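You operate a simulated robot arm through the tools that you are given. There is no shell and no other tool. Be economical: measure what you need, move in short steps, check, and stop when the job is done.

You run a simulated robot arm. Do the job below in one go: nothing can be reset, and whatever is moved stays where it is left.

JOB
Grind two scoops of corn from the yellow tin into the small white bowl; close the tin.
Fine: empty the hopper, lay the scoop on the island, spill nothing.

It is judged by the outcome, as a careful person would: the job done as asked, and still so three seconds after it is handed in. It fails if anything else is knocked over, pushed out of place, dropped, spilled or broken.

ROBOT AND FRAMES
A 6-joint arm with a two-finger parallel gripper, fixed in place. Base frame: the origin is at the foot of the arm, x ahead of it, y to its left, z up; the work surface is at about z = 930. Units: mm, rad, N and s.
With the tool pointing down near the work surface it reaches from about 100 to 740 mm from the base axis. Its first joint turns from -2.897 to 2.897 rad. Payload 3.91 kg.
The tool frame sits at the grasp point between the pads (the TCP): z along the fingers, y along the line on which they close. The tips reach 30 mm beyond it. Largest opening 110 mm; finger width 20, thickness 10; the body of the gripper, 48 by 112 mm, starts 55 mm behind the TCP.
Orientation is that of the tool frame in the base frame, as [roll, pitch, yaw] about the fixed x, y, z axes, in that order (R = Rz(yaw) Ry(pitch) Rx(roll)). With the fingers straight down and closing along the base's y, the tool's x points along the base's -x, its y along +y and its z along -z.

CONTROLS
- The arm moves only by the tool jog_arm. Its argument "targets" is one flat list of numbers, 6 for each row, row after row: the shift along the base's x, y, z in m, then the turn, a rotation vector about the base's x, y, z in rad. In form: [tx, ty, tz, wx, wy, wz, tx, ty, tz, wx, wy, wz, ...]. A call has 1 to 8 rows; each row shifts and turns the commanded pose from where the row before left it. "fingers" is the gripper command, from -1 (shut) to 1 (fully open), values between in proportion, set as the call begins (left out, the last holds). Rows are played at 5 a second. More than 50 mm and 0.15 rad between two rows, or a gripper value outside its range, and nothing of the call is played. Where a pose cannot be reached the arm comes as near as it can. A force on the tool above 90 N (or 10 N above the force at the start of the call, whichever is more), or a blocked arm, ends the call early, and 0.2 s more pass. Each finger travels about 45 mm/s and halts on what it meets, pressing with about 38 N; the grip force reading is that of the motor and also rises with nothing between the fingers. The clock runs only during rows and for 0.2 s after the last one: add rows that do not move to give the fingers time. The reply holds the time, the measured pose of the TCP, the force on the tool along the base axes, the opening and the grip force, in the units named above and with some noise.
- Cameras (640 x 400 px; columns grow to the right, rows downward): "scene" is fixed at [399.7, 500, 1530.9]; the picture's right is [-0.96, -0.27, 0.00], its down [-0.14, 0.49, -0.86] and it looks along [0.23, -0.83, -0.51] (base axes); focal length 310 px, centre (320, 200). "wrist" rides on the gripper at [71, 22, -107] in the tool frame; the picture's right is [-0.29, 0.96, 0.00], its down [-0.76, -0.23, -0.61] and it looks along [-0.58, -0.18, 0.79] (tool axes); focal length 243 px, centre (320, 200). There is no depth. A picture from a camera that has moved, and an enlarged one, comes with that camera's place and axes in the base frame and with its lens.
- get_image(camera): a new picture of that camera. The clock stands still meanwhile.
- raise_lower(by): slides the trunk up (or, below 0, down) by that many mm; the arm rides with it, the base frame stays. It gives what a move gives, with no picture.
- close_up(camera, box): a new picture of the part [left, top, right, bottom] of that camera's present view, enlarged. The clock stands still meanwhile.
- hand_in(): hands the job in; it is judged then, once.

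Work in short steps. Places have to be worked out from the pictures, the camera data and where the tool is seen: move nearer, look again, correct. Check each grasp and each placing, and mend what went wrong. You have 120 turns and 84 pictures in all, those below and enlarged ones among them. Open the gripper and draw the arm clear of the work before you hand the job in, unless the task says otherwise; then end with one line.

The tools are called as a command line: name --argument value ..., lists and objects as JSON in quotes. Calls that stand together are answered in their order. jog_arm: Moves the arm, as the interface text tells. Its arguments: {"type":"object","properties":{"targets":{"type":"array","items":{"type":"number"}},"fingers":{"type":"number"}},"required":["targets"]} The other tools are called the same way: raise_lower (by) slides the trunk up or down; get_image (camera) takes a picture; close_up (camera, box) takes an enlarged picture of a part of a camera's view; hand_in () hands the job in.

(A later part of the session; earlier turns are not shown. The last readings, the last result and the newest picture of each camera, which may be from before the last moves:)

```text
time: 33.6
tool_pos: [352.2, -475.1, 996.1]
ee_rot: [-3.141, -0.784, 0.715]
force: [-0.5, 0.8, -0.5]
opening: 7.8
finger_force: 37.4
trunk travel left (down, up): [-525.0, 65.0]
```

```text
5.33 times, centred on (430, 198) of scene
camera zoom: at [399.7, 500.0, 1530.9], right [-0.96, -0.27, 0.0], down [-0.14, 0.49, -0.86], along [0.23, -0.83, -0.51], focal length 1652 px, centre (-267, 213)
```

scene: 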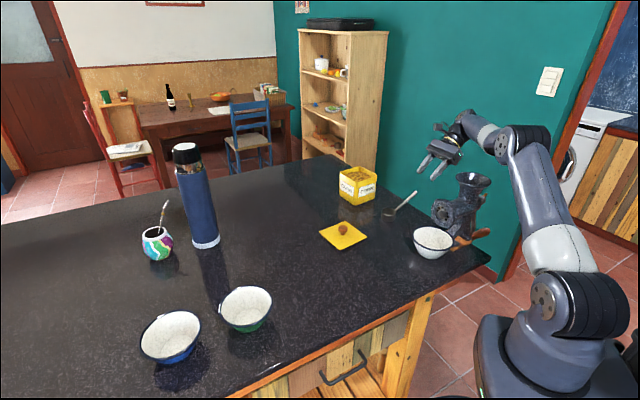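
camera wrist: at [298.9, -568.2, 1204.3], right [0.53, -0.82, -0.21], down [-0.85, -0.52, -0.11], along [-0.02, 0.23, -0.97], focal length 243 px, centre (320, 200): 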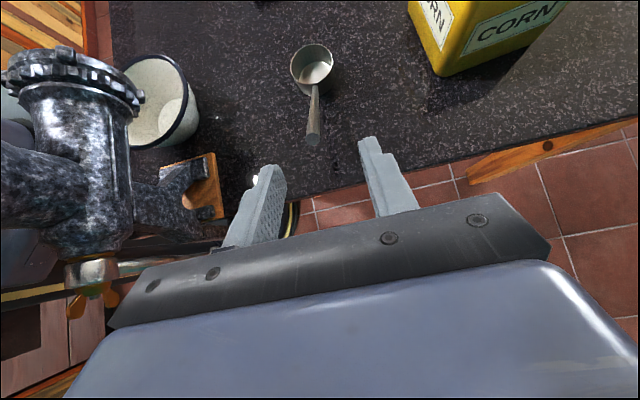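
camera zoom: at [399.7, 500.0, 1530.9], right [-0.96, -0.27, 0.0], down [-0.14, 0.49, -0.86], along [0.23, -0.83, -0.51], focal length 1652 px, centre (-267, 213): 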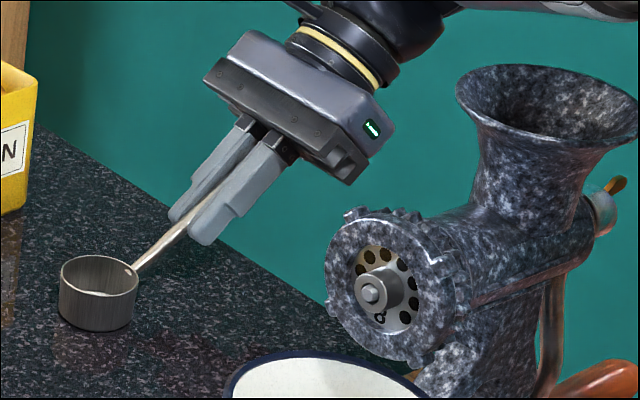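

Solid grip on the scoop (7.8 mm handle). The cup centre sits 84 mm ahead of the TCP, with its rim 34 mm below and bottom 66 mm below. I lift and swing the heading round to about -40° toward the tin.

jog_arm --targets '[0, 0, 0.03, 0, 0, 0, 0, 0, 0.045, 0, 0, 0, 0, 0, 0.045, 0, 0, 0, 0, 0, 0.04, 0, 0, 0, 0.005, 0.01, 0, 0, 0, -0.141, 0.005, 0.02, 0, 0, 0, -0.141, 0.005, 0.02, 0, 0, 0, -0.141, 0.005, 0.02, 0, 0, 0, -0.141]'

jog_arm --targets '[0.005, 0.02, 0, 0, 0, -0.141, 0.005, 0.02, 0, 0, 0, -0.141, 0.005, 0.01, 0, 0, 0, -0.141, 0.005, 0, 0, 0, 0, -0.141, 0.005, 0, 0, 0, 0, -0.141, 0.005, 0, 0, 0, 0, -0.141]'

get_image --camera "scene"

get_image --camera "wrist"

```text
time: 35.4
tool_pos: [370.3, -404.9, 1156.7]
ee_rot: [3.141, -0.785, 0.15]
force: [0.5, -0.4, -0.5]
opening: 7.9
finger_force: 37.9
trunk travel left (down, up): [-525.0, 65.0]
```

```text
time: 36.8
tool_pos: [402.5, -357.0, 1155.3]
ee_rot: [3.141, -0.785, -0.694]
force: [-0.5, 0.3, -0.5]
opening: 7.6
finger_force: 38.4
trunk travel left (down, up): [-525.0, 65.0]
```

```text
41 pictures are left
```

scene: 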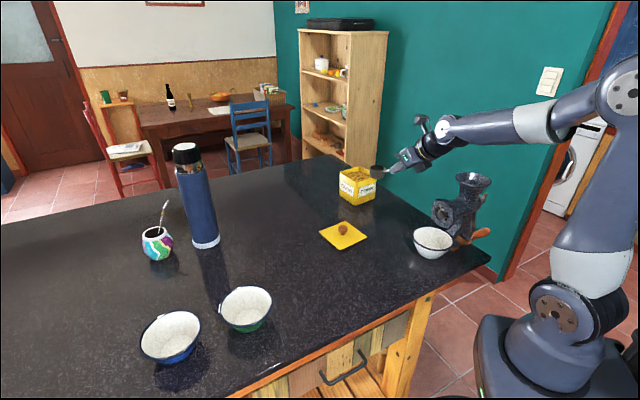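

```text
40 pictures are left
camera wrist: at [369.1, -355.9, 1282.0], right [-0.77, -0.6, -0.2], down [-0.6, 0.8, -0.11], along [0.23, 0.04, -0.97], focal length 243 px, centre (320, 200)
```

wrist: 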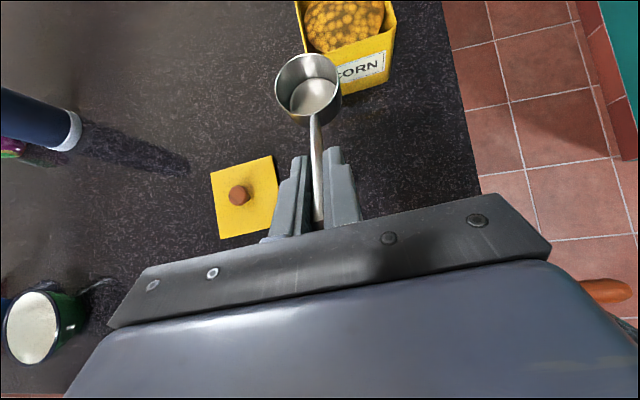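

That heading works. I move the cup over the tin, keeping it high, and look.

jog_arm --targets '[0.02, -0.036, 0, 0, 0, 0, 0.02, -0.036, 0, 0, 0, 0, 0.02, -0.036, 0, 0, 0, 0]'

close_up --camera "wrist" --box '[230, 0, 430, 125]'

close_up --camera "scene" --box '[320, 130, 420, 210]'

```text
time: 37.6
tool_pos: [464.6, -464.3, 1153.7]
ee_rot: [-3.141, -0.786, -0.696]
force: [-1.1, -0.3, -1.2]
opening: 7.7
finger_force: 38.4
trunk travel left (down, up): [-525.0, 65.0]
```

```text
3.20 times, centred on (330, 62) of wrist
camera zoom: at [431.7, -464.5, 1280.8], right [-0.77, -0.6, -0.2], down [-0.6, 0.8, -0.11], along [0.23, 0.04, -0.97], focal length 776 px, centre (288, 640)
```

zoom: 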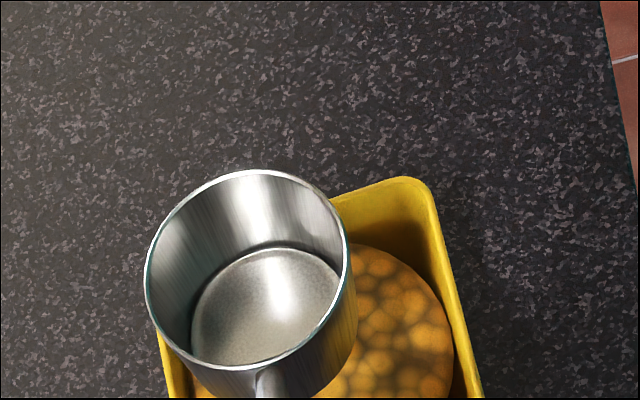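

```text
5.00 times, centred on (370, 170) of scene
camera zoom: at [399.7, 500.0, 1530.9], right [-0.96, -0.27, 0.0], down [-0.14, 0.49, -0.86], along [0.23, -0.83, -0.51], focal length 1549 px, centre (70, 350)
```

zoom: 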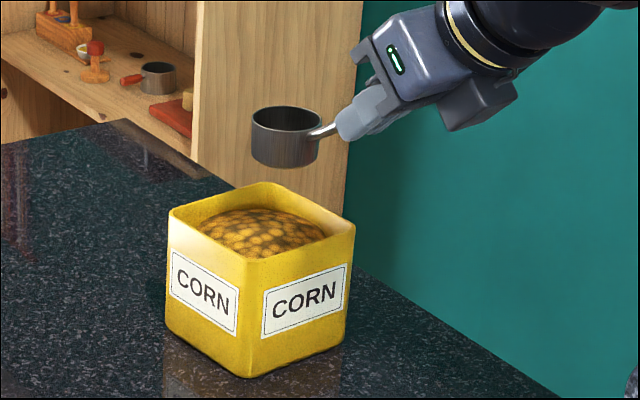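

The cup is tracking as predicted. The tin centre is ~(543,-533), 100 mm square, rim z≈1036, and the cup is 19 mm short of centre. I tilt the cup lip-down 0.6 rad over the near half, staying above the heap.

jog_arm --targets '[0.0072, -0.0067, 0.004, 0.0768, 0.0922, 0, 0.0072, -0.0067, 0.004, 0.0768, 0.0922, 0, 0.0072, -0.0067, 0.004, 0.0768, 0.0922, 0, 0.0072, -0.0067, 0.004, 0.0768, 0.0922, 0, 0.0072, -0.0067, 0.004, 0.0768, 0.0922, 0]'

close_up --camera "scene" --box '[320, 130, 420, 210]'

```text
time: 38.8
tool_pos: [498.7, -499.2, 1171.8]
ee_rot: [-3.14, -0.181, -0.696]
force: [0.3, -0.4, -1.4]
opening: 7.6
finger_force: 37.8
trunk travel left (down, up): [-525.0, 65.0]
```

```text
5.00 times, centred on (370, 170) of scene
camera zoom: at [399.7, 500.0, 1530.9], right [-0.96, -0.27, 0.0], down [-0.14, 0.49, -0.86], along [0.23, -0.83, -0.51], focal length 1549 px, centre (70, 350)
```

zoom: 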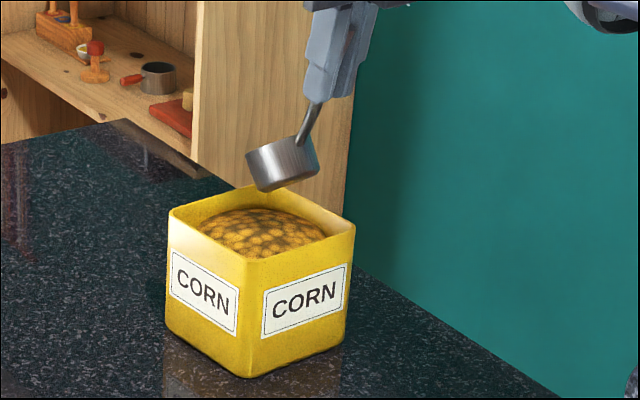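

As planned. Now descend into the corn.

jog_arm --targets '[0, 0, -0.02, 0, 0, 0, 0, 0, -0.02, 0, 0, 0, 0, 0, -0.012, 0, 0, 0, 0, 0, -0.012, 0, 0, 0, 0, 0, -0.01, 0, 0, 0]'

close_up --camera "scene" --box '[320, 130, 420, 210]'

```text
time: 40.0
tool_pos: [496.7, -498.7, 1102.1]
ee_rot: [-3.141, -0.186, -0.694]
force: [0.0, -0.2, -0.7]
opening: 7.9
finger_force: 38.2
trunk travel left (down, up): [-525.0, 65.0]
```

```text
5.00 times, centred on (370, 170) of scene
camera zoom: at [399.7, 500.0, 1530.9], right [-0.96, -0.27, 0.0], down [-0.14, 0.49, -0.86], along [0.23, -0.83, -0.51], focal length 1549 px, centre (70, 350)
```

zoom: 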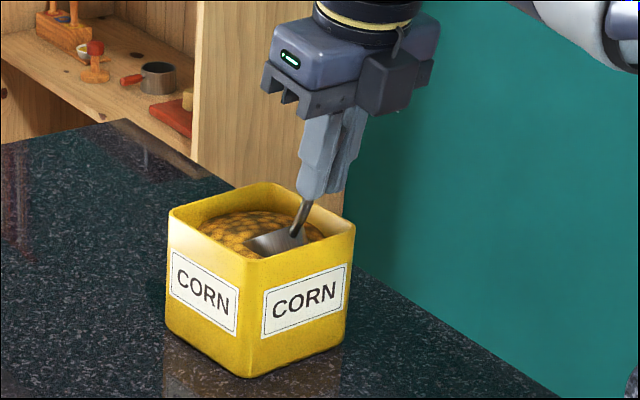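

No resistance, and the cup is in the corn. I sweep forward, level while rising, and lift slowly.

jog_arm --targets '[0.0075, -0.0063, -0.003, 0, 0, 0, 0.0075, -0.0063, -0.002, 0, 0, 0, -0.0052, 0.00435, -0.005, -0.0768, -0.0922, 0, -0.0052, 0.00435, -0.005, -0.0768, -0.0922, 0, -0.0052, 0.00435, -0.004, -0.0768, -0.0922, 0, -0.0052, 0.00435, -0.003, -0.0768, -0.0922, 0, -0.0052, 0.00435, -0.001, -0.0768, -0.0922, 0, 0, 0, 0.01, 0, 0, 0]'

close_up --camera "wrist" --box '[230, 0, 430, 125]'

```text
time: 41.8
tool_pos: [486.0, -488.4, 1089.2]
ee_rot: [3.141, -0.786, -0.695]
force: [-0.3, -0.1, -1.2]
opening: 8.0
finger_force: 38.0
trunk travel left (down, up): [-525.0, 65.0]
```

```text
3.20 times, centred on (330, 62) of wrist
camera zoom: at [453.6, -488.1, 1215.3], right [-0.77, -0.6, -0.2], down [-0.6, 0.8, -0.11], along [0.23, 0.04, -0.97], focal length 776 px, centre (288, 640)
```

zoom: 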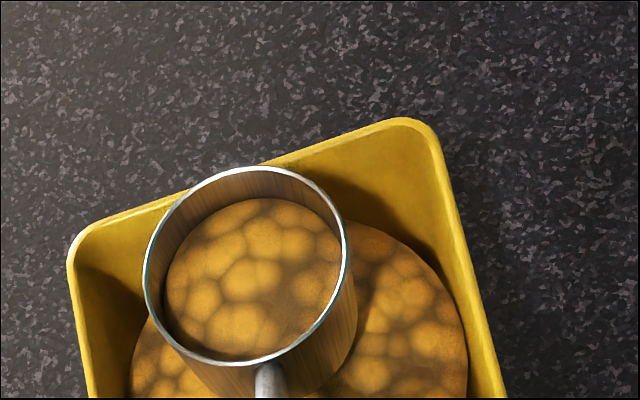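

The scoop is nicely filled. I lift it level and carry it at height toward the hopper, turning the heading to about -0.2 rad on the way.

jog_arm --targets '[0, 0, 0.02, 0, 0, 0, 0, 0, 0.03, 0, 0, 0, 0, 0, 0.03, 0, 0, 0, -0.01, 0.004, 0.03, 0, 0, 0, -0.025, 0.009, 0.025, 0, 0, 0, -0.03, 0.011, 0.01, 0, 0, 0.05, -0.03, 0.011, 0, 0, 0, 0.05, -0.03, 0.011, 0, 0, 0, 0.05]'

jog_arm --targets '[-0.033, 0.012, 0, 0, 0, 0.05, -0.033, 0.012, 0, 0, 0, 0.05, -0.033, 0.012, 0, 0, 0, 0.05, -0.033, 0.012, 0, 0, 0, 0.05, -0.033, 0.012, 0, 0, 0, 0.05, -0.033, 0.012, 0, 0, 0, 0.05, -0.033, 0.011, 0, 0, 0, 0.05, -0.033, 0.011, 0, 0, 0, 0.045]'

get_image --camera "scene"

get_image --camera "wrist"

```text
time: 43.6
tool_pos: [361.7, -442.2, 1234.3]
ee_rot: [-3.141, -0.785, -0.542]
force: [-0.3, 1.0, -0.6]
opening: 7.5
finger_force: 37.7
trunk travel left (down, up): [-525.0, 65.0]
```

```text
time: 45.4
tool_pos: [99.1, -347.1, 1233.1]
ee_rot: [3.14, -0.785, -0.149]
force: [0.2, 0.0, -0.3]
opening: 7.6
finger_force: 37.8
trunk travel left (down, up): [-525.0, 65.0]
```

```text
34 pictures are left
```

scene: 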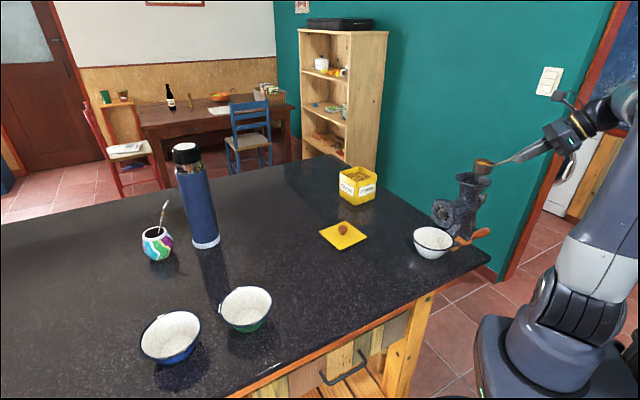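

```text
33 pictures are left
camera wrist: at [70.9, -363.5, 1358.2], right [-0.35, -0.92, -0.2], down [-0.92, 0.37, -0.11], along [0.17, 0.15, -0.97], focal length 243 px, centre (320, 200)
```

wrist: 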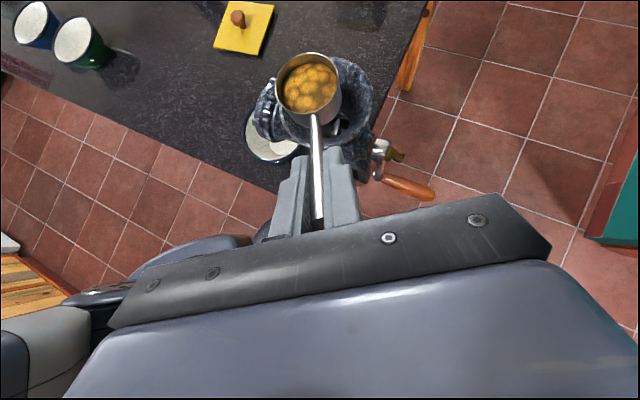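

The cup is over the hopper (hopper centre re-measured ~(196,-370)). A small lateral correction comes first, then I pitch the cup forward about its own centre.

jog_arm --targets '[-0.001, -0.0075, -0.008, 0, 0, 0, 0.0083, -0.0012, 0.0121, 0.0221, 0.1474, 0, 0.0101, -0.0015, 0.0106, 0.0221, 0.1474, 0, 0.0114, -0.0017, 0.0091, 0.0221, 0.1474, 0, 0.0128, -0.0019, 0.0072, 0.0221, 0.1474, 0, 0.0136, -0.002, 0.0052, 0.0221, 0.1474, 0, 0.0142, -0.0021, 0.0031, 0.0221, 0.1474, 0, 0.0145, -0.0022, 0.0009, 0.0221, 0.1474, 0]'

close_up --camera "scene" --box '[420, 120, 540, 260]'

```text
time: 47.2
tool_pos: [184.2, -368.8, 1275.7]
ee_rot: [3.139, 0.261, -0.151]
force: [0.0, -0.3, -1.3]
opening: 7.9
finger_force: 37.5
trunk travel left (down, up): [-525.0, 65.0]
```

```text
2.86 times, centred on (480, 190) of scene
camera zoom: at [399.7, 500.0, 1530.9], right [-0.96, -0.27, 0.0], down [-0.14, 0.49, -0.86], along [0.23, -0.83, -0.51], focal length 885 px, centre (-137, 229)
```

zoom: 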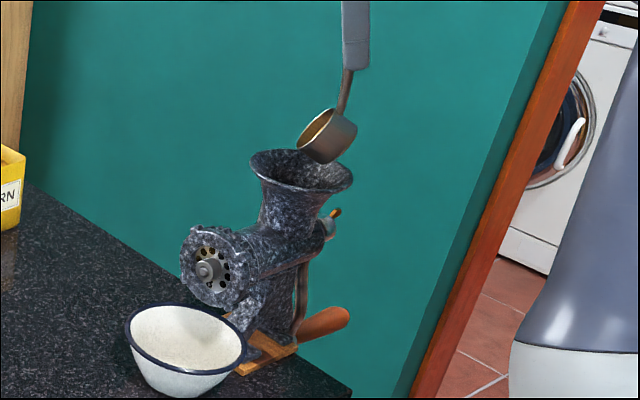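

The cup is tilted about 60° and over the mouth. I continue the pitch past 100° and hold.

jog_arm --targets '[0.0144, -0.0022, -0.0013, 0.0221, 0.1474, 0, 0.0141, -0.0021, -0.0035, 0.0221, 0.1474, 0, 0.0135, -0.002, -0.0056, 0.0221, 0.1474, 0, 0.0125, -0.0019, -0.0076, 0.0221, 0.1474, 0, 0.0113, -0.0017, -0.0093, 0.0221, 0.1474, 0, 0.0098, -0.0015, -0.0109, 0.0221, 0.1474, 0, 0, 0, 0, 0, 0, 0, 0, 0, 0, 0, 0, 0]'

close_up --camera "scene" --box '[420, 120, 540, 260]'

get_image --camera "wrist"

```text
time: 48.6
tool_pos: [186.4, -368.6, 1152.1]
ee_rot: [3.094, 1.116, -0.185]
force: [11.1, 9.7, 26.5]
opening: 7.2
finger_force: 37.9
out of reach, approached as far as the arm can: row 2, 3, 4, 5, 6
trunk travel left (down, up): [-525.0, 65.0]
stopped in row 6: the force on the tool passed its limit (the readings are from after the stop); the commanded pose is now the measured one
```

```text
2.86 times, centred on (480, 190) of scene
camera zoom: at [399.7, 500.0, 1530.9], right [-0.96, -0.27, 0.0], down [-0.14, 0.49, -0.86], along [0.23, -0.83, -0.51], focal length 885 px, centre (-137, 229)
```

zoom: 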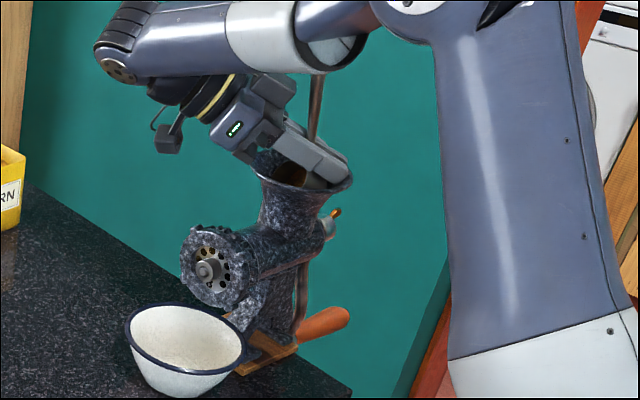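

```text
30 pictures are left
camera wrist: at [309.5, -408.9, 1136.1], right [-0.26, -0.92, 0.28], down [0.25, 0.22, 0.94], along [-0.93, 0.32, 0.17], focal length 243 px, centre (320, 200)
```

wrist: 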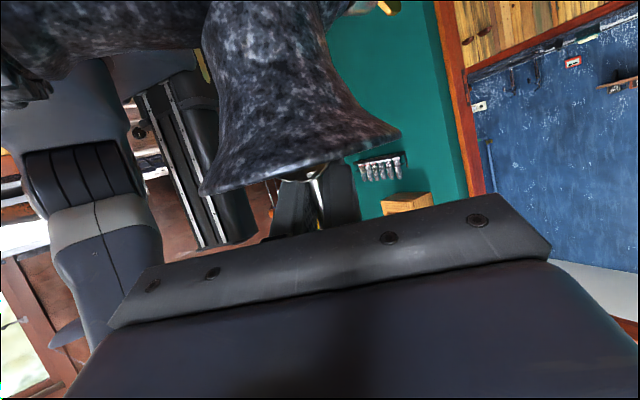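

The arm could not follow that pitch (reach), and it dipped the fingers into the hopper, now stopped with about 30 N. I back straight up gently and inspect before anything else.

jog_arm --targets '[0, 0, 0.005, 0, 0, 0, 0, 0, 0.01, 0, 0, 0]'

close_up --camera "scene" --box '[430, 140, 510, 240]'

```text
time: 49.2
tool_pos: [185.6, -370.6, 1153.1]
ee_rot: [3.091, 1.118, -0.191]
force: [18.3, 11.2, 41.5]
opening: 7.0
finger_force: 38.3
out of reach, approached as far as the arm can: row 1, 2
trunk travel left (down, up): [-525.0, 65.0]
```

```text
4.00 times, centred on (470, 190) of scene
camera zoom: at [399.7, 500.0, 1530.9], right [-0.96, -0.27, 0.0], down [-0.14, 0.49, -0.86], along [0.23, -0.83, -0.51], focal length 1239 px, centre (-280, 240)
```

zoom: 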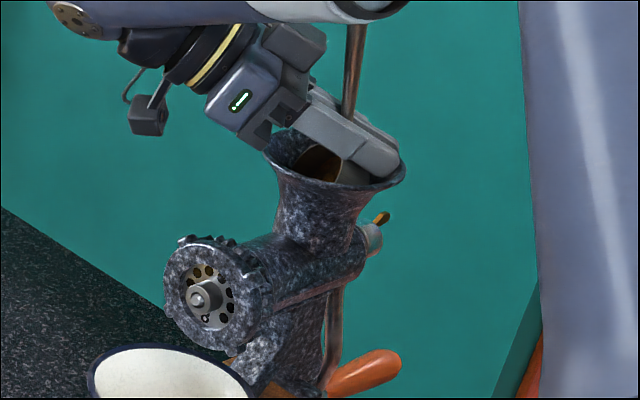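

The scoop has pivoted in the grip: the handle now stands up and the cup is inside the hopper, tilted. I rotate the tool back toward vertical while rising, to come off this joint limit.

jog_arm --targets '[0, 0, 0.008, -0.0227, -0.118, 0, 0, 0, 0.01, -0.0227, -0.118, 0, 0, 0, 0.01, -0.0227, -0.118, 0]'

close_up --camera "scene" --box '[430, 120, 510, 220]'

```text
time: 50.0
tool_pos: [182.6, -372.1, 1178.0]
ee_rot: [3.095, 0.752, -0.185]
force: [-0.6, 0.2, 0.0]
opening: 7.1
finger_force: 38.6
trunk travel left (down, up): [-525.0, 65.0]
```

```text
4.00 times, centred on (470, 170) of scene
camera zoom: at [399.7, 500.0, 1530.9], right [-0.96, -0.27, 0.0], down [-0.14, 0.49, -0.86], along [0.23, -0.83, -0.51], focal length 1239 px, centre (-280, 320)
```

zoom: 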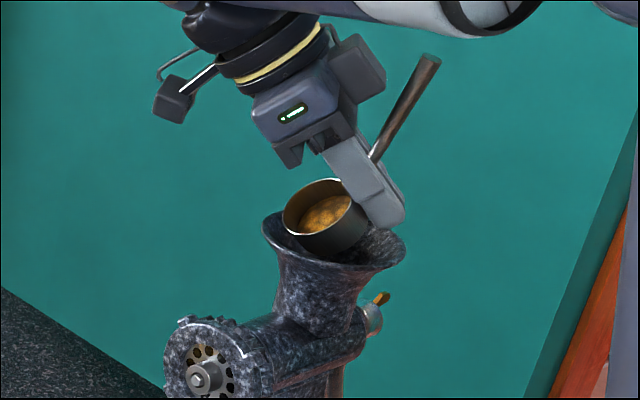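

Free again: no force, the scoop is still held close to the cup, and the corn is still in it. The backward pitch was blocked by a wrist limit, so I turn the heading to +0.6 rad, making the pour direction tangential, and raise a little.

jog_arm --targets '[-0.0003, 0, 0.015, 0, 0, 0, -0.0011, -0.0015, 0.005, 0, 0, 0.131, -0.0011, -0.0015, 0.003, 0, 0, 0.131, -0.0011, -0.0015, 0.002, 0, 0, 0.131, -0.0011, -0.0015, 0, 0, 0, 0.131, -0.0011, -0.0015, 0, 0, 0, 0.131, -0.0011, -0.0015, 0, 0, 0, 0.131]'

close_up --camera "scene" --box '[430, 120, 510, 220]'

```text
time: 51.6
tool_pos: [176.5, -380.2, 1203.3]
ee_rot: [3.097, 0.754, 0.603]
force: [-0.8, 0.3, -0.9]
opening: 7.5
finger_force: 37.7
trunk travel left (down, up): [-525.0, 65.0]
```

```text
4.00 times, centred on (470, 170) of scene
camera zoom: at [399.7, 500.0, 1530.9], right [-0.96, -0.27, 0.0], down [-0.14, 0.49, -0.86], along [0.23, -0.83, -0.51], focal length 1239 px, centre (-280, 320)
```

zoom: 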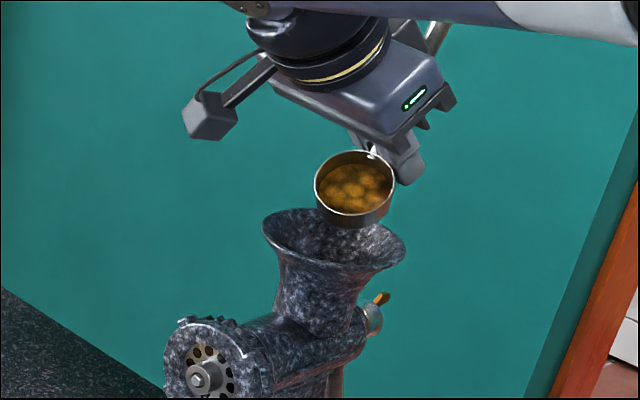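

The cup is right over the hopper. I pitch forward stepwise about the cup centre, watching for any reach warning.

jog_arm --targets '[0.0036, 0.0025, 0.0021, -0.0791, 0.1155, 0, 0.004, 0.0027, 0.0015, -0.0791, 0.1155, 0, 0.004, 0.0027, 0.0007, -0.0791, 0.1155, 0]'

```text
time: 52.4
tool_pos: [189.6, -372.7, 1208.3]
ee_rot: [3.099, 1.178, 0.603]
force: [-0.2, -0.6, -0.4]
opening: 7.7
finger_force: 37.7
trunk travel left (down, up): [-525.0, 65.0]
```

No reach warning. I continue to about 1.5 rad of tilt.

jog_arm --targets '[0.0041, 0.0028, 0.0001, -0.0791, 0.1155, 0, 0.004, 0.0028, -0.0006, -0.0791, 0.1155, 0, 0.004, 0.0027, -0.0013, -0.0791, 0.1155, 0, 0.0037, 0.0025, -0.0019, -0.0791, 0.1155, 0]'

close_up --camera "scene" --box '[430, 120, 510, 220]'

```text
time: 53.4
tool_pos: [204.6, -362.9, 1205.6]
ee_rot: [-0.05, 1.404, -2.544]
force: [0.2, -0.1, -0.6]
opening: 7.1
finger_force: 38.3
trunk travel left (down, up): [-525.0, 65.0]
```

```text
4.00 times, centred on (470, 170) of scene
camera zoom: at [399.7, 500.0, 1530.9], right [-0.96, -0.27, 0.0], down [-0.14, 0.49, -0.86], along [0.23, -0.83, -0.51], focal length 1239 px, centre (-280, 320)
```

zoom: 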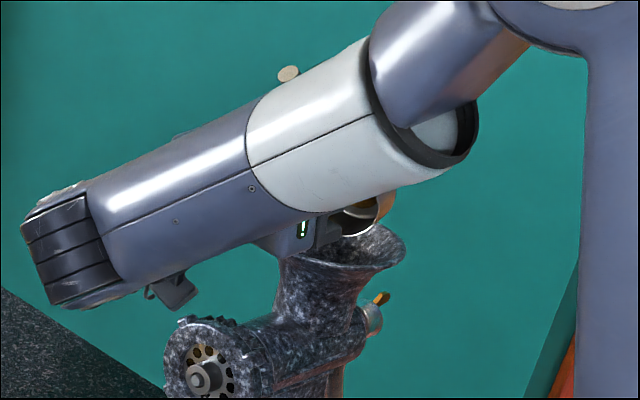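

I'm near 90° of tilt and the camera body is getting close to the grinder, so I hold. The forearm blocks the scene view, so I use the wrist view.

jog_arm --targets '[0, 0, 0, 0, 0, 0, 0, 0, 0, 0, 0, 0, 0, 0, 0, 0, 0, 0]'

get_image --camera "wrist"

```text
time: 54.2
tool_pos: [204.0, -362.5, 1204.6]
ee_rot: [-0.055, 1.406, -2.551]
force: [0.3, -0.7, -0.2]
opening: 7.2
finger_force: 37.7
trunk travel left (down, up): [-525.0, 65.0]
```

```text
25 pictures are left
camera wrist: at [292.7, -321.6, 1116.1], right [0.62, -0.74, 0.28], down [0.44, 0.61, 0.65], along [-0.65, -0.28, 0.7], focal length 243 px, centre (320, 200)
```

wrist: 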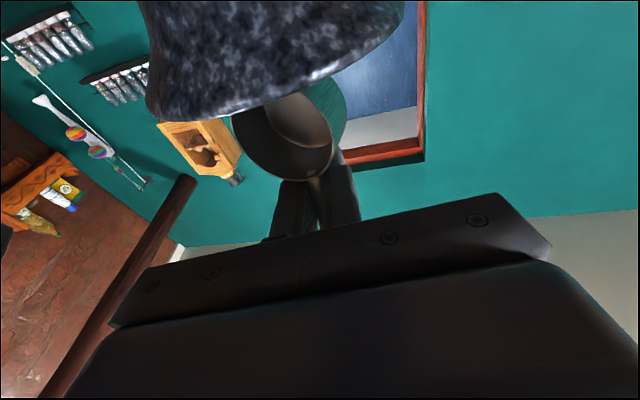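

The cup looks empty. I reverse the pitch along the same path, then return toward level.

jog_arm --targets '[-0.0037, -0.0025, 0.0019, 0.0791, -0.1155, 0, -0.004, -0.0027, 0.0013, 0.0791, -0.1155, 0, -0.004, -0.0028, 0.0006, 0.0791, -0.1155, 0, -0.0041, -0.0028, -0.0001, 0.0791, -0.1155, 0, -0.004, -0.0027, -0.0007, 0.0791, -0.1155, 0, -0.004, -0.0027, -0.0005, 0.0791, -0.1155, 0, -0.0036, -0.0025, 0, 0.0791, -0.1155, 0]'

jog_arm --targets '[-0.0035, -0.0024, 0.005, 0.0791, -0.1155, 0, -0.003, -0.002, 0.005, 0.0791, -0.1155, 0, -0.0028, -0.0018, 0.01, 0.0791, -0.1155, 0, -0.0023, -0.0015, 0.01, 0.0791, -0.1155, 0, 0.01, 0, 0.02, 0, 0, 0, 0.03, -0.005, 0.01, 0, 0, 0.03, 0.04, -0.01, 0, 0, 0, 0.03, 0.04, -0.01, 0, 0, 0, 0.03]'

close_up --camera "scene" --box '[400, 130, 510, 260]'

get_image --camera "wrist"

```text
time: 55.8
tool_pos: [176.5, -380.8, 1208.2]
ee_rot: [3.097, 0.752, 0.603]
force: [-0.8, -0.1, -0.6]
opening: 7.2
finger_force: 38.0
trunk travel left (down, up): [-525.0, 65.0]
```

```text
time: 57.6
tool_pos: [288.4, -412.8, 1267.7]
ee_rot: [3.097, 0.195, 0.691]
force: [0.2, 0.0, -0.1]
opening: 7.2
finger_force: 38.0
trunk travel left (down, up): [-525.0, 65.0]
```

```text
3.08 times, centred on (455, 195) of scene
camera zoom: at [399.7, 500.0, 1530.9], right [-0.96, -0.27, 0.0], down [-0.14, 0.49, -0.86], along [0.23, -0.83, -0.51], focal length 953 px, centre (-95, 215)
```

zoom: 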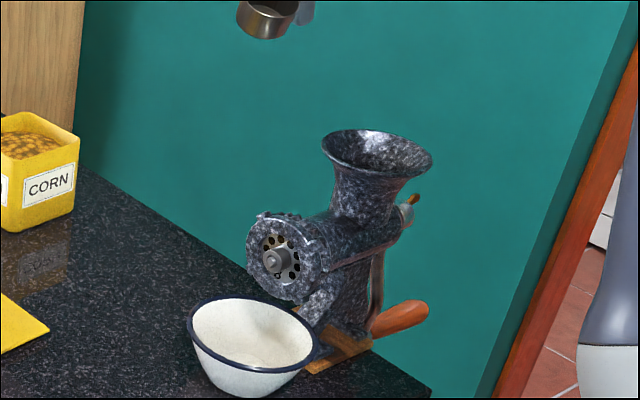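

```text
23 pictures are left
camera wrist: at [369.8, -367.4, 1358.4], right [0.4, -0.91, 0.1], down [-0.65, -0.2, 0.73], along [-0.65, -0.36, -0.67], focal length 243 px, centre (320, 200)
```

wrist: 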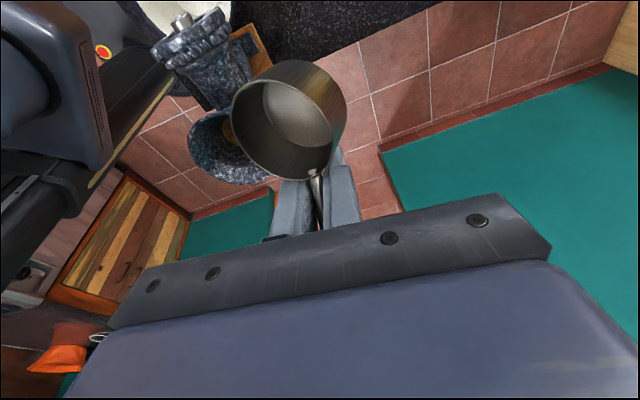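

The scoop is empty and the counter is clean. I put the scoop back level on the counter at its old place, so I can regrip it by the handle end.

jog_arm --targets '[0.03, -0.008, -0.01, 0, 0, 0, 0.03, -0.008, -0.035, 0, 0, 0, 0.025, -0.008, -0.04, 0, 0, 0, 0.02, -0.004, -0.045, 0, 0, 0, 0, 0, -0.048, 0, 0, 0, 0, 0, -0.048, 0, 0, 0, 0, 0, -0.035, 0, 0, 0, 0, 0, -0.02, 0, 0, 0]'

close_up --camera "scene" --box '[360, 140, 460, 230]'

```text
time: 59.4
tool_pos: [389.6, -442.9, 986.3]
ee_rot: [3.095, 0.197, 0.692]
force: [0.5, 0.1, -1.3]
opening: 7.2
finger_force: 37.4
trunk travel left (down, up): [-525.0, 65.0]
```

```text
4.44 times, centred on (410, 185) of scene
camera zoom: at [399.7, 500.0, 1530.9], right [-0.96, -0.27, 0.0], down [-0.14, 0.49, -0.86], along [0.23, -0.83, -0.51], focal length 1377 px, centre (-80, 267)
```

zoom: 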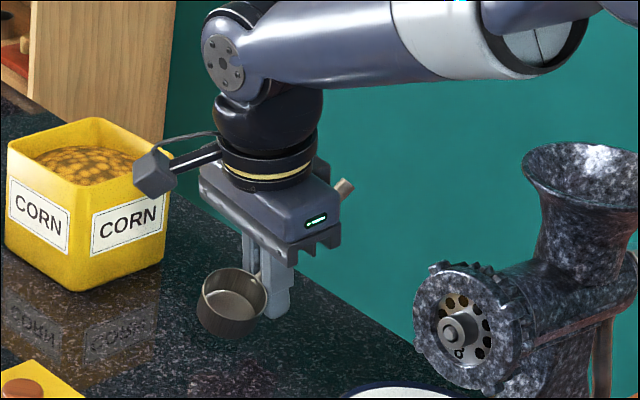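

The cup leans back by about 0.2 rad. I pitch it forward by that much and then lower in small steps until it touches.

jog_arm --targets '[0, 0, 0, -0.0637, 0.0771, 0, 0, 0, 0, -0.0637, 0.0771, 0, 0, 0, -0.005, 0, 0, 0, 0, 0, -0.003, 0, 0, 0, 0, 0, -0.002, 0, 0, 0]'

close_up --camera "scene" --box '[375, 175, 435, 225]'

```text
time: 60.6
tool_pos: [390.4, -441.3, 975.9]
ee_rot: [3.095, 0.394, 0.692]
force: [-0.1, 0.0, -0.7]
opening: 7.5
finger_force: 37.9
trunk travel left (down, up): [-525.0, 65.0]
```

```text
8.00 times, centred on (405, 200) of scene
camera zoom: at [399.7, 500.0, 1530.9], right [-0.96, -0.27, 0.0], down [-0.14, 0.49, -0.86], along [0.23, -0.83, -0.51], focal length 2479 px, centre (-360, 200)
```

zoom: 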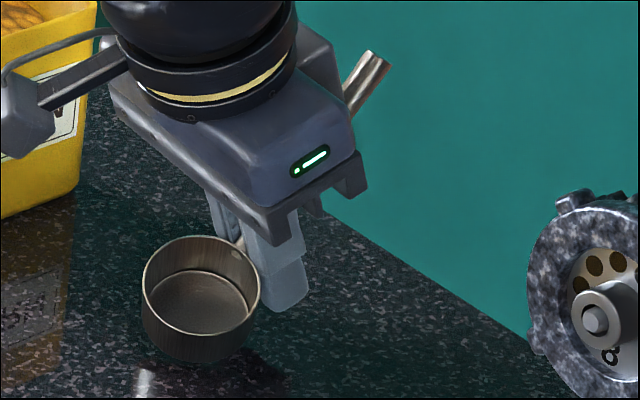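

jog_arm --targets '[0, 0, -0.002, 0, 0, 0, 0, 0, -0.002, 0, 0, 0, 0, 0, -0.002, 0, 0, 0, 0, 0, -0.002, 0, 0, 0, 0, 0, -0.001, 0, 0, 0]'

```text
time: 61.8
tool_pos: [387.8, -442.6, 969.7]
ee_rot: [3.092, 0.396, 0.689]
force: [-4.9, -7.2, 24.4]
opening: 7.3
finger_force: 38.3
trunk travel left (down, up): [-525.0, 65.0]
```

Contact at z≈970. I relieve the press and open slowly.

jog_arm --targets '[0, 0, 0.0015, 0, 0, 0]'

jog_arm --targets '[0, 0, 0, 0, 0, 0, 0, 0, 0, 0, 0, 0, 0, 0, 0, 0, 0, 0]' --fingers -0.45

close_up --camera "scene" --box '[375, 165, 445, 225]'

```text
time: 62.2
tool_pos: [388.7, -442.2, 968.7]
ee_rot: [3.095, 0.396, 0.69]
force: [-3.7, -7.0, 18.9]
opening: 7.0
finger_force: 38.2
trunk travel left (down, up): [-525.0, 65.0]
```

```text
time: 63.0
tool_pos: [390.3, -442.0, 969.1]
ee_rot: [3.096, 0.395, 0.692]
force: [0.5, -0.8, -0.2]
opening: 30.4
finger_force: 0.0
trunk travel left (down, up): [-525.0, 65.0]
```

```text
6.67 times, centred on (410, 195) of scene
camera zoom: at [399.7, 500.0, 1530.9], right [-0.96, -0.27, 0.0], down [-0.14, 0.49, -0.86], along [0.23, -0.83, -0.51], focal length 2066 px, centre (-280, 233)
```

zoom: 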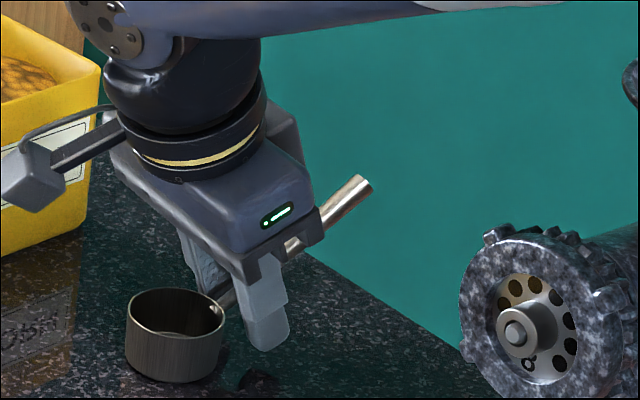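

The scoop stands level almost exactly where it was. I rise straight off it and turn back to the 45° handle-end grasp posture.

jog_arm --targets '[0, 0, 0.03, 0, 0, 0, 0, 0, 0.045, 0, 0, 0, 0, 0, 0.045, 0, 0, 0, 0, 0, 0.02, 0, 0, 0, -0.018, -0.018, 0, 0.0947, -0.1125, 0, -0.018, -0.018, 0, 0.0947, -0.1125, 0, -0.018, -0.018, 0, 0.0947, -0.1125, 0, -0.018, -0.018, 0, 0.0947, -0.1125, 0]' --fingers -0.1

jog_arm --targets '[-0.017, -0.02, -0.005, 0.0947, -0.1125, 0, 0, 0, -0.008, 0.0947, -0.1125, 0, 0, 0, -0.01, 0.0947, -0.1125, 0, 0, 0, -0.008, 0.0947, -0.1125, 0]'

get_image --camera "wrist"

```text
time: 64.8
tool_pos: [318.4, -515.2, 1105.3]
ee_rot: [3.1, -0.197, 0.692]
force: [-0.1, 0.4, -0.6]
opening: 49.4
finger_force: 0.2
trunk travel left (down, up): [-525.0, 65.0]
```

```text
time: 65.8
tool_pos: [300.7, -535.0, 1076.9]
ee_rot: [3.105, -0.786, 0.689]
force: [-0.9, 0.0, 0.7]
opening: 49.4
finger_force: 0.0
trunk travel left (down, up): [-525.0, 65.0]
```

```text
19 pictures are left
camera wrist: at [293.7, -564.6, 1203.3], right [0.43, -0.88, -0.18], down [-0.9, -0.42, -0.11], along [0.02, 0.21, -0.98], focal length 243 px, centre (320, 200)
```

wrist: 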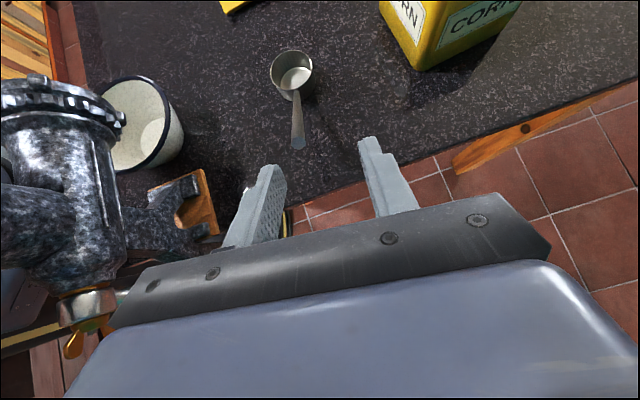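

The handle end is at (332,-486). I move in to the same relative grasp as before and close.

jog_arm --targets '[0.0098, 0.0124, -0.0162, 0, 0, 0, 0.0098, 0.0124, -0.0162, 0, 0, 0, 0.0098, 0.0124, -0.0162, 0, 0, 0, 0.0098, 0.0124, -0.0162, 0, 0, 0, 0.0098, 0.0124, -0.0162, 0, 0, 0]'

jog_arm --targets '[0, 0, 0, 0, 0, 0, 0, 0, 0, 0, 0, 0, 0, 0, 0, 0, 0, 0, 0, 0, 0, 0, 0, 0]' --fingers -1

close_up --camera "wrist" --box '[200, 40, 440, 240]'

```text
time: 67.0
tool_pos: [349.2, -473.2, 994.3]
ee_rot: [3.107, -0.784, 0.688]
force: [1.0, -0.5, 0.1]
opening: 49.5
finger_force: 0.0
trunk travel left (down, up): [-525.0, 65.0]
```

```text
time: 68.0
tool_pos: [350.6, -472.5, 995.2]
ee_rot: [3.106, -0.782, 0.69]
force: [-0.5, -0.1, 0.2]
opening: 7.9
finger_force: 37.7
trunk travel left (down, up): [-525.0, 65.0]
```

```text
2.00 times, centred on (320, 140) of wrist
camera zoom: at [342.6, -501.7, 1120.8], right [0.43, -0.88, -0.18], down [-0.9, -0.42, -0.11], along [0.02, 0.21, -0.98], focal length 485 px, centre (320, 320)
```

zoom: 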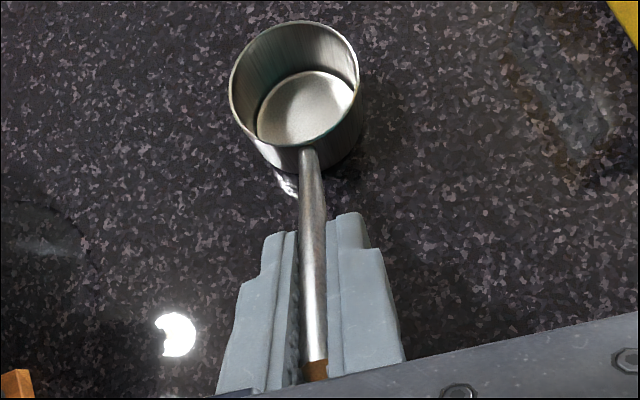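

Identical grip. I repeat the same carry to the tin, with the same heading swing as the first time.

jog_arm --targets '[0, 0, 0.03, 0, 0, 0, 0, 0, 0.045, 0, 0, 0, 0, 0, 0.045, 0, 0, 0, 0, 0, 0.04, 0, 0, 0, 0.005, 0.01, 0, 0, 0, -0.1385, 0.005, 0.02, 0, 0, 0, -0.1385, 0.005, 0.02, 0, 0, 0, -0.1385, 0.005, 0.02, 0, 0, 0, -0.1385]'

jog_arm --targets '[0.005, 0.02, 0, 0, 0, -0.1385, 0.007, 0.02, 0, 0, 0, -0.1385, 0.005, 0.01, 0, 0, 0, -0.1385, 0.005, 0, 0, 0, 0, -0.1385, 0.005, 0, 0, 0, 0, -0.1385, 0.005, 0, 0, 0, 0, -0.1385]'

jog_arm --targets '[0.02, -0.036, 0, 0, 0, 0, 0.02, -0.036, 0, 0, 0, 0, 0.02, -0.036, 0, 0, 0, 0]'

```text
time: 69.8
tool_pos: [367.8, -401.7, 1155.3]
ee_rot: [3.103, -0.782, 0.133]
force: [-0.1, 0.0, -0.6]
opening: 7.8
finger_force: 37.8
trunk travel left (down, up): [-525.0, 65.0]
```

```text
time: 71.2
tool_pos: [402.0, -352.4, 1156.0]
ee_rot: [3.104, -0.784, -0.695]
force: [0.5, -0.6, -1.0]
opening: 7.8
finger_force: 37.5
trunk travel left (down, up): [-525.0, 65.0]
```

```text
time: 72.0
tool_pos: [460.8, -459.9, 1152.2]
ee_rot: [3.104, -0.783, -0.696]
force: [0.3, -0.6, -0.9]
opening: 7.7
finger_force: 38.1
trunk travel left (down, up): [-525.0, 65.0]
```

Small offset corrected; now tilt, then descend slightly deeper than the first time.

jog_arm --targets '[0.0079, -0.0075, 0.004, 0.0768, 0.0922, 0, 0.0079, -0.0075, 0.004, 0.0768, 0.0922, 0, 0.0079, -0.0075, 0.004, 0.0768, 0.0922, 0, 0.0079, -0.0075, 0.004, 0.0768, 0.0922, 0, 0.0079, -0.0075, 0.004, 0.0768, 0.0922, 0]'

jog_arm --targets '[0, 0, -0.02, 0, 0, 0, 0, 0, -0.02, 0, 0, 0, 0, 0, -0.014, 0, 0, 0, 0, 0, -0.014, 0, 0, 0, 0, 0, -0.01, 0, 0, 0]'

jog_arm --targets '[0.0075, -0.0063, -0.003, 0, 0, 0, 0.0075, -0.0063, -0.002, 0, 0, 0, -0.0052, 0.00435, -0.003, -0.0768, -0.0922, 0, -0.0052, 0.00435, -0.003, -0.0768, -0.0922, 0, -0.0052, 0.00435, -0.002, -0.0768, -0.0922, 0, -0.0052, 0.00435, 0, -0.0768, -0.0922, 0, -0.0052, 0.00435, 0, -0.0768, -0.0922, 0, 0, 0, 0.01, 0, 0, 0]'

close_up --camera "wrist" --box '[230, 0, 430, 125]'

```text
time: 73.2
tool_pos: [502.6, -495.8, 1172.9]
ee_rot: [3.106, -0.179, -0.696]
force: [-0.2, 0.5, -0.5]
opening: 7.9
finger_force: 37.7
trunk travel left (down, up): [-525.0, 65.0]
```

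```text
time: 74.4
tool_pos: [500.8, -497.5, 1097.9]
ee_rot: [3.105, -0.184, -0.697]
force: [0.4, -0.6, -1.1]
opening: 7.6
finger_force: 37.8
trunk travel left (down, up): [-525.0, 65.0]
```

```text
time: 76.2
tool_pos: [489.5, -489.3, 1095.7]
ee_rot: [3.106, -0.784, -0.696]
force: [-0.3, 1.2, -0.8]
opening: 7.8
finger_force: 38.0
trunk travel left (down, up): [-525.0, 65.0]
```

```text
3.20 times, centred on (330, 62) of wrist
camera zoom: at [459.1, -485.1, 1221.6], right [-0.79, -0.59, -0.18], down [-0.58, 0.81, -0.11], along [0.21, 0.01, -0.98], focal length 776 px, centre (288, 640)
```

zoom: 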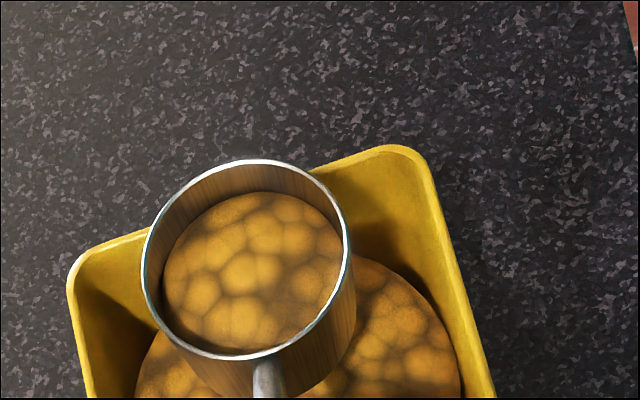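

Second scoop filled. I lift and carry it to the hopper, turning the heading to +0.6 rad (the direction in which the pour pitched fine).

jog_arm --targets '[0, 0, 0.02, 0, 0, 0, 0, 0, 0.03, 0, 0, 0, 0, 0, 0.03, 0, 0, 0, -0.01, 0.002, 0.03, 0, 0, 0, -0.025, 0.005, 0.03, 0, 0, 0.08, -0.03, 0.005, 0, 0, 0, 0.12, -0.03, 0.005, 0, 0, 0, 0.12, -0.03, 0.005, 0, 0, 0, 0.12]'

jog_arm --targets '[-0.031, 0.0055, 0, 0, 0, 0.107, -0.031, 0.0055, 0, 0, 0, 0.107, -0.031, 0.0055, 0, 0, 0, 0.107, -0.031, 0.0055, 0, 0, 0, 0.107, -0.031, 0.0055, 0, 0, 0, 0.107, -0.031, 0.0055, 0, 0, 0, 0.107, -0.031, 0.0055, 0, 0, 0, 0.107, -0.03, 0.0055, 0, 0, 0, 0.107]'

get_image --camera "wrist"

```text
time: 78.0
tool_pos: [364.1, -467.2, 1233.7]
ee_rot: [3.106, -0.784, -0.256]
force: [-0.2, 0.3, 0.5]
opening: 7.5
finger_force: 38.0
trunk travel left (down, up): [-525.0, 65.0]
```

```text
time: 79.8
tool_pos: [122.1, -419.9, 1231.3]
ee_rot: [3.099, -0.783, 0.601]
force: [0.4, 0.6, -1.5]
opening: 7.7
finger_force: 37.6
out of reach, approached as far as the arm can: row 8
trunk travel left (down, up): [-525.0, 65.0]
```

```text
16 pictures are left
camera wrist: at [111.0, -446.8, 1358.8], right [0.35, -0.92, -0.18], down [-0.94, -0.33, -0.11], along [0.04, 0.2, -0.98], focal length 243 px, centre (320, 200)
```

wrist: 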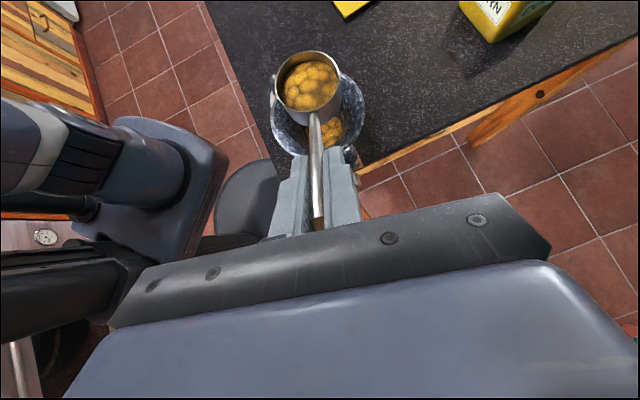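

The cup is centred over the hopper and the first scoop's corn is visible inside. I start pitching forward in short calls, watching the reach flag.

jog_arm --targets '[0.0069, 0.0047, 0.0121, -0.0842, 0.1229, 0, 0.0084, 0.0058, 0.0106, -0.0842, 0.1229, 0, 0.0095, 0.0065, 0.0091, -0.0842, 0.1229, 0]'

jog_arm --targets '[0.0106, 0.0073, 0.0072, -0.0842, 0.1229, 0, 0.0114, 0.0078, 0.0052, -0.0842, 0.1229, 0]'

jog_arm --targets '[0.0119, 0.0081, 0.0031, -0.0842, 0.1229, 0]'

```text
time: 80.6
tool_pos: [144.6, -403.6, 1264.9]
ee_rot: [3.106, -0.333, 0.598]
force: [-0.1, -0.8, 0.1]
opening: 7.7
finger_force: 38.3
trunk travel left (down, up): [-525.0, 65.0]
```

```text
time: 81.2
tool_pos: [167.6, -386.7, 1277.7]
ee_rot: [3.105, -0.036, 0.598]
force: [0.2, -0.7, -0.6]
opening: 7.5
finger_force: 38.3
trunk travel left (down, up): [-525.0, 65.0]
```

```text
time: 81.6
tool_pos: [180.8, -379.7, 1278.1]
ee_rot: [3.105, 0.112, 0.6]
force: [0.3, 0.6, -1.2]
opening: 7.6
finger_force: 38.1
trunk travel left (down, up): [-525.0, 65.0]
```

jog_arm --targets '[0.0121, 0.0083, 0.0009, -0.0842, 0.1229, 0]'

jog_arm --targets '[0.012, 0.0082, -0.0013, -0.0842, 0.1229, 0]'

close_up --camera "scene" --box '[420, 110, 520, 220]'

```text
time: 82.0
tool_pos: [192.3, -373.2, 1280.6]
ee_rot: [3.106, 0.261, 0.602]
force: [-0.1, -0.5, -0.5]
opening: 7.4
finger_force: 37.6
trunk travel left (down, up): [-525.0, 65.0]
```

```text
time: 82.4
tool_pos: [205.2, -364.8, 1278.4]
ee_rot: [3.106, 0.41, 0.599]
force: [0.2, -0.7, -0.7]
opening: 7.7
finger_force: 38.1
trunk travel left (down, up): [-525.0, 65.0]
```

```text
3.64 times, centred on (470, 165) of scene
camera zoom: at [399.7, 500.0, 1530.9], right [-0.96, -0.27, 0.0], down [-0.14, 0.49, -0.86], along [0.23, -0.83, -0.51], focal length 1127 px, centre (-226, 327)
```

zoom: 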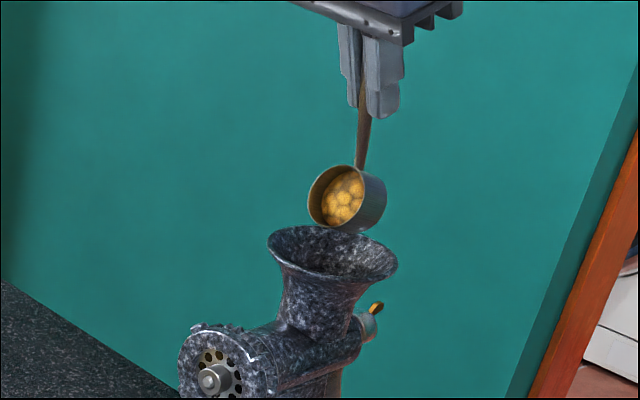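

Positioned well, and the corn still holds at ~70°. I go on one row at a time, lowering slightly.

jog_arm --targets '[0.0112, 0.0077, -0.0085, -0.0842, 0.1229, 0]'

jog_arm --targets '[0.0112, 0.0077, -0.0086, -0.0842, 0.1229, 0]'

jog_arm --targets '[0.0104, 0.0071, -0.0076, -0.0842, 0.1229, 0, 0, 0, 0, 0, 0, 0, 0, 0, 0, 0, 0, 0]'

close_up --camera "scene" --box '[420, 110, 520, 220]'

```text
time: 82.8
tool_pos: [216.4, -357.0, 1269.9]
ee_rot: [3.105, 0.56, 0.599]
force: [-1.2, 0.7, -0.7]
opening: 7.9
finger_force: 38.4
trunk travel left (down, up): [-525.0, 65.0]
```

```text
time: 83.2
tool_pos: [228.3, -349.3, 1261.3]
ee_rot: [3.104, 0.707, 0.597]
force: [0.1, 0.4, -0.9]
opening: 7.4
finger_force: 38.1
trunk travel left (down, up): [-525.0, 65.0]
```

```text
time: 84.0
tool_pos: [236.5, -341.8, 1256.1]
ee_rot: [3.103, 0.856, 0.6]
force: [-0.3, 0.2, -0.8]
opening: 7.5
finger_force: 37.8
trunk travel left (down, up): [-525.0, 65.0]
```

```text
3.64 times, centred on (470, 165) of scene
camera zoom: at [399.7, 500.0, 1530.9], right [-0.96, -0.27, 0.0], down [-0.14, 0.49, -0.86], along [0.23, -0.83, -0.51], focal length 1127 px, centre (-226, 327)
```

zoom: 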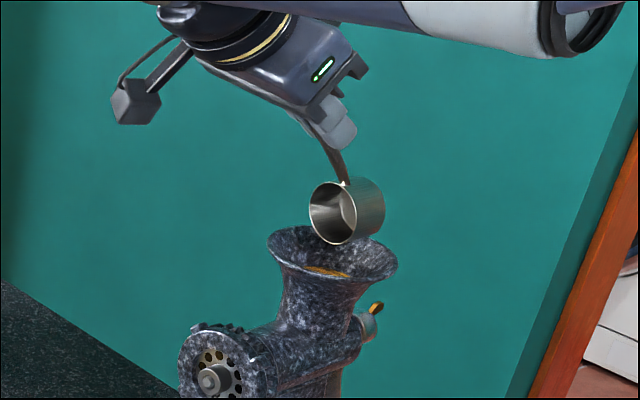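

The scoop is emptied into the hopper. I move it clear of the grinder, then rotate it back to level on the way to its resting place.

jog_arm --targets '[0.025, -0.025, 0.015, 0, 0, 0, 0.033, -0.033, 0.01, 0, 0, 0, 0.033, -0.033, 0, 0, 0, 0, 0.003, -0.004, -0.005, 0.0842, -0.1229, 0, 0.003, -0.004, -0.01, 0.0842, -0.1229, 0, 0.003, -0.004, -0.01, 0.0842, -0.1229, 0, 0.003, -0.004, -0.015, 0.0842, -0.1229, 0, 0.003, -0.004, -0.015, 0.0842, -0.1229, 0]'

jog_arm --targets '[0, -0.003, -0.015, 0.0842, -0.1229, 0, 0, -0.003, -0.015, 0.0842, -0.1229, 0, 0, -0.003, -0.02, 0.0842, -0.1229, 0.03, 0, -0.003, -0.02, 0.0842, -0.1229, 0.03, 0.003, -0.003, -0.02, 0.0842, -0.1229, 0.03, 0.003, -0.003, -0.01, 0.0842, -0.1229, 0]'

```text
time: 85.8
tool_pos: [342.6, -451.1, 1224.2]
ee_rot: [3.105, 0.106, 0.6]
force: [0.1, -0.3, -0.5]
opening: 7.4
finger_force: 37.7
trunk travel left (down, up): [-525.0, 65.0]
```

```text
refused: row 3 steps farther than a row can; nothing moved
```

jog_arm --targets '[0, -0.003, -0.015, 0.0842, -0.1229, 0, 0, -0.003, -0.015, 0.0842, -0.1229, 0, 0, -0.003, -0.02, 0.0842, -0.1229, 0, 0, -0.003, -0.02, 0.0842, -0.1229, 0, 0.003, -0.003, -0.02, 0.0842, -0.1229, 0, 0.003, -0.003, -0.02, 0.0826, -0.1206, 0, 0, 0, -0.02, 0, 0, 0.09, 0, 0, -0.03, 0, 0, 0]'

```text
time: 87.6
tool_pos: [346.3, -468.7, 1065.0]
ee_rot: [3.104, -0.782, 0.692]
force: [-0.2, -0.4, -1.6]
opening: 7.8
finger_force: 37.7
trunk travel left (down, up): [-525.0, 65.0]
```

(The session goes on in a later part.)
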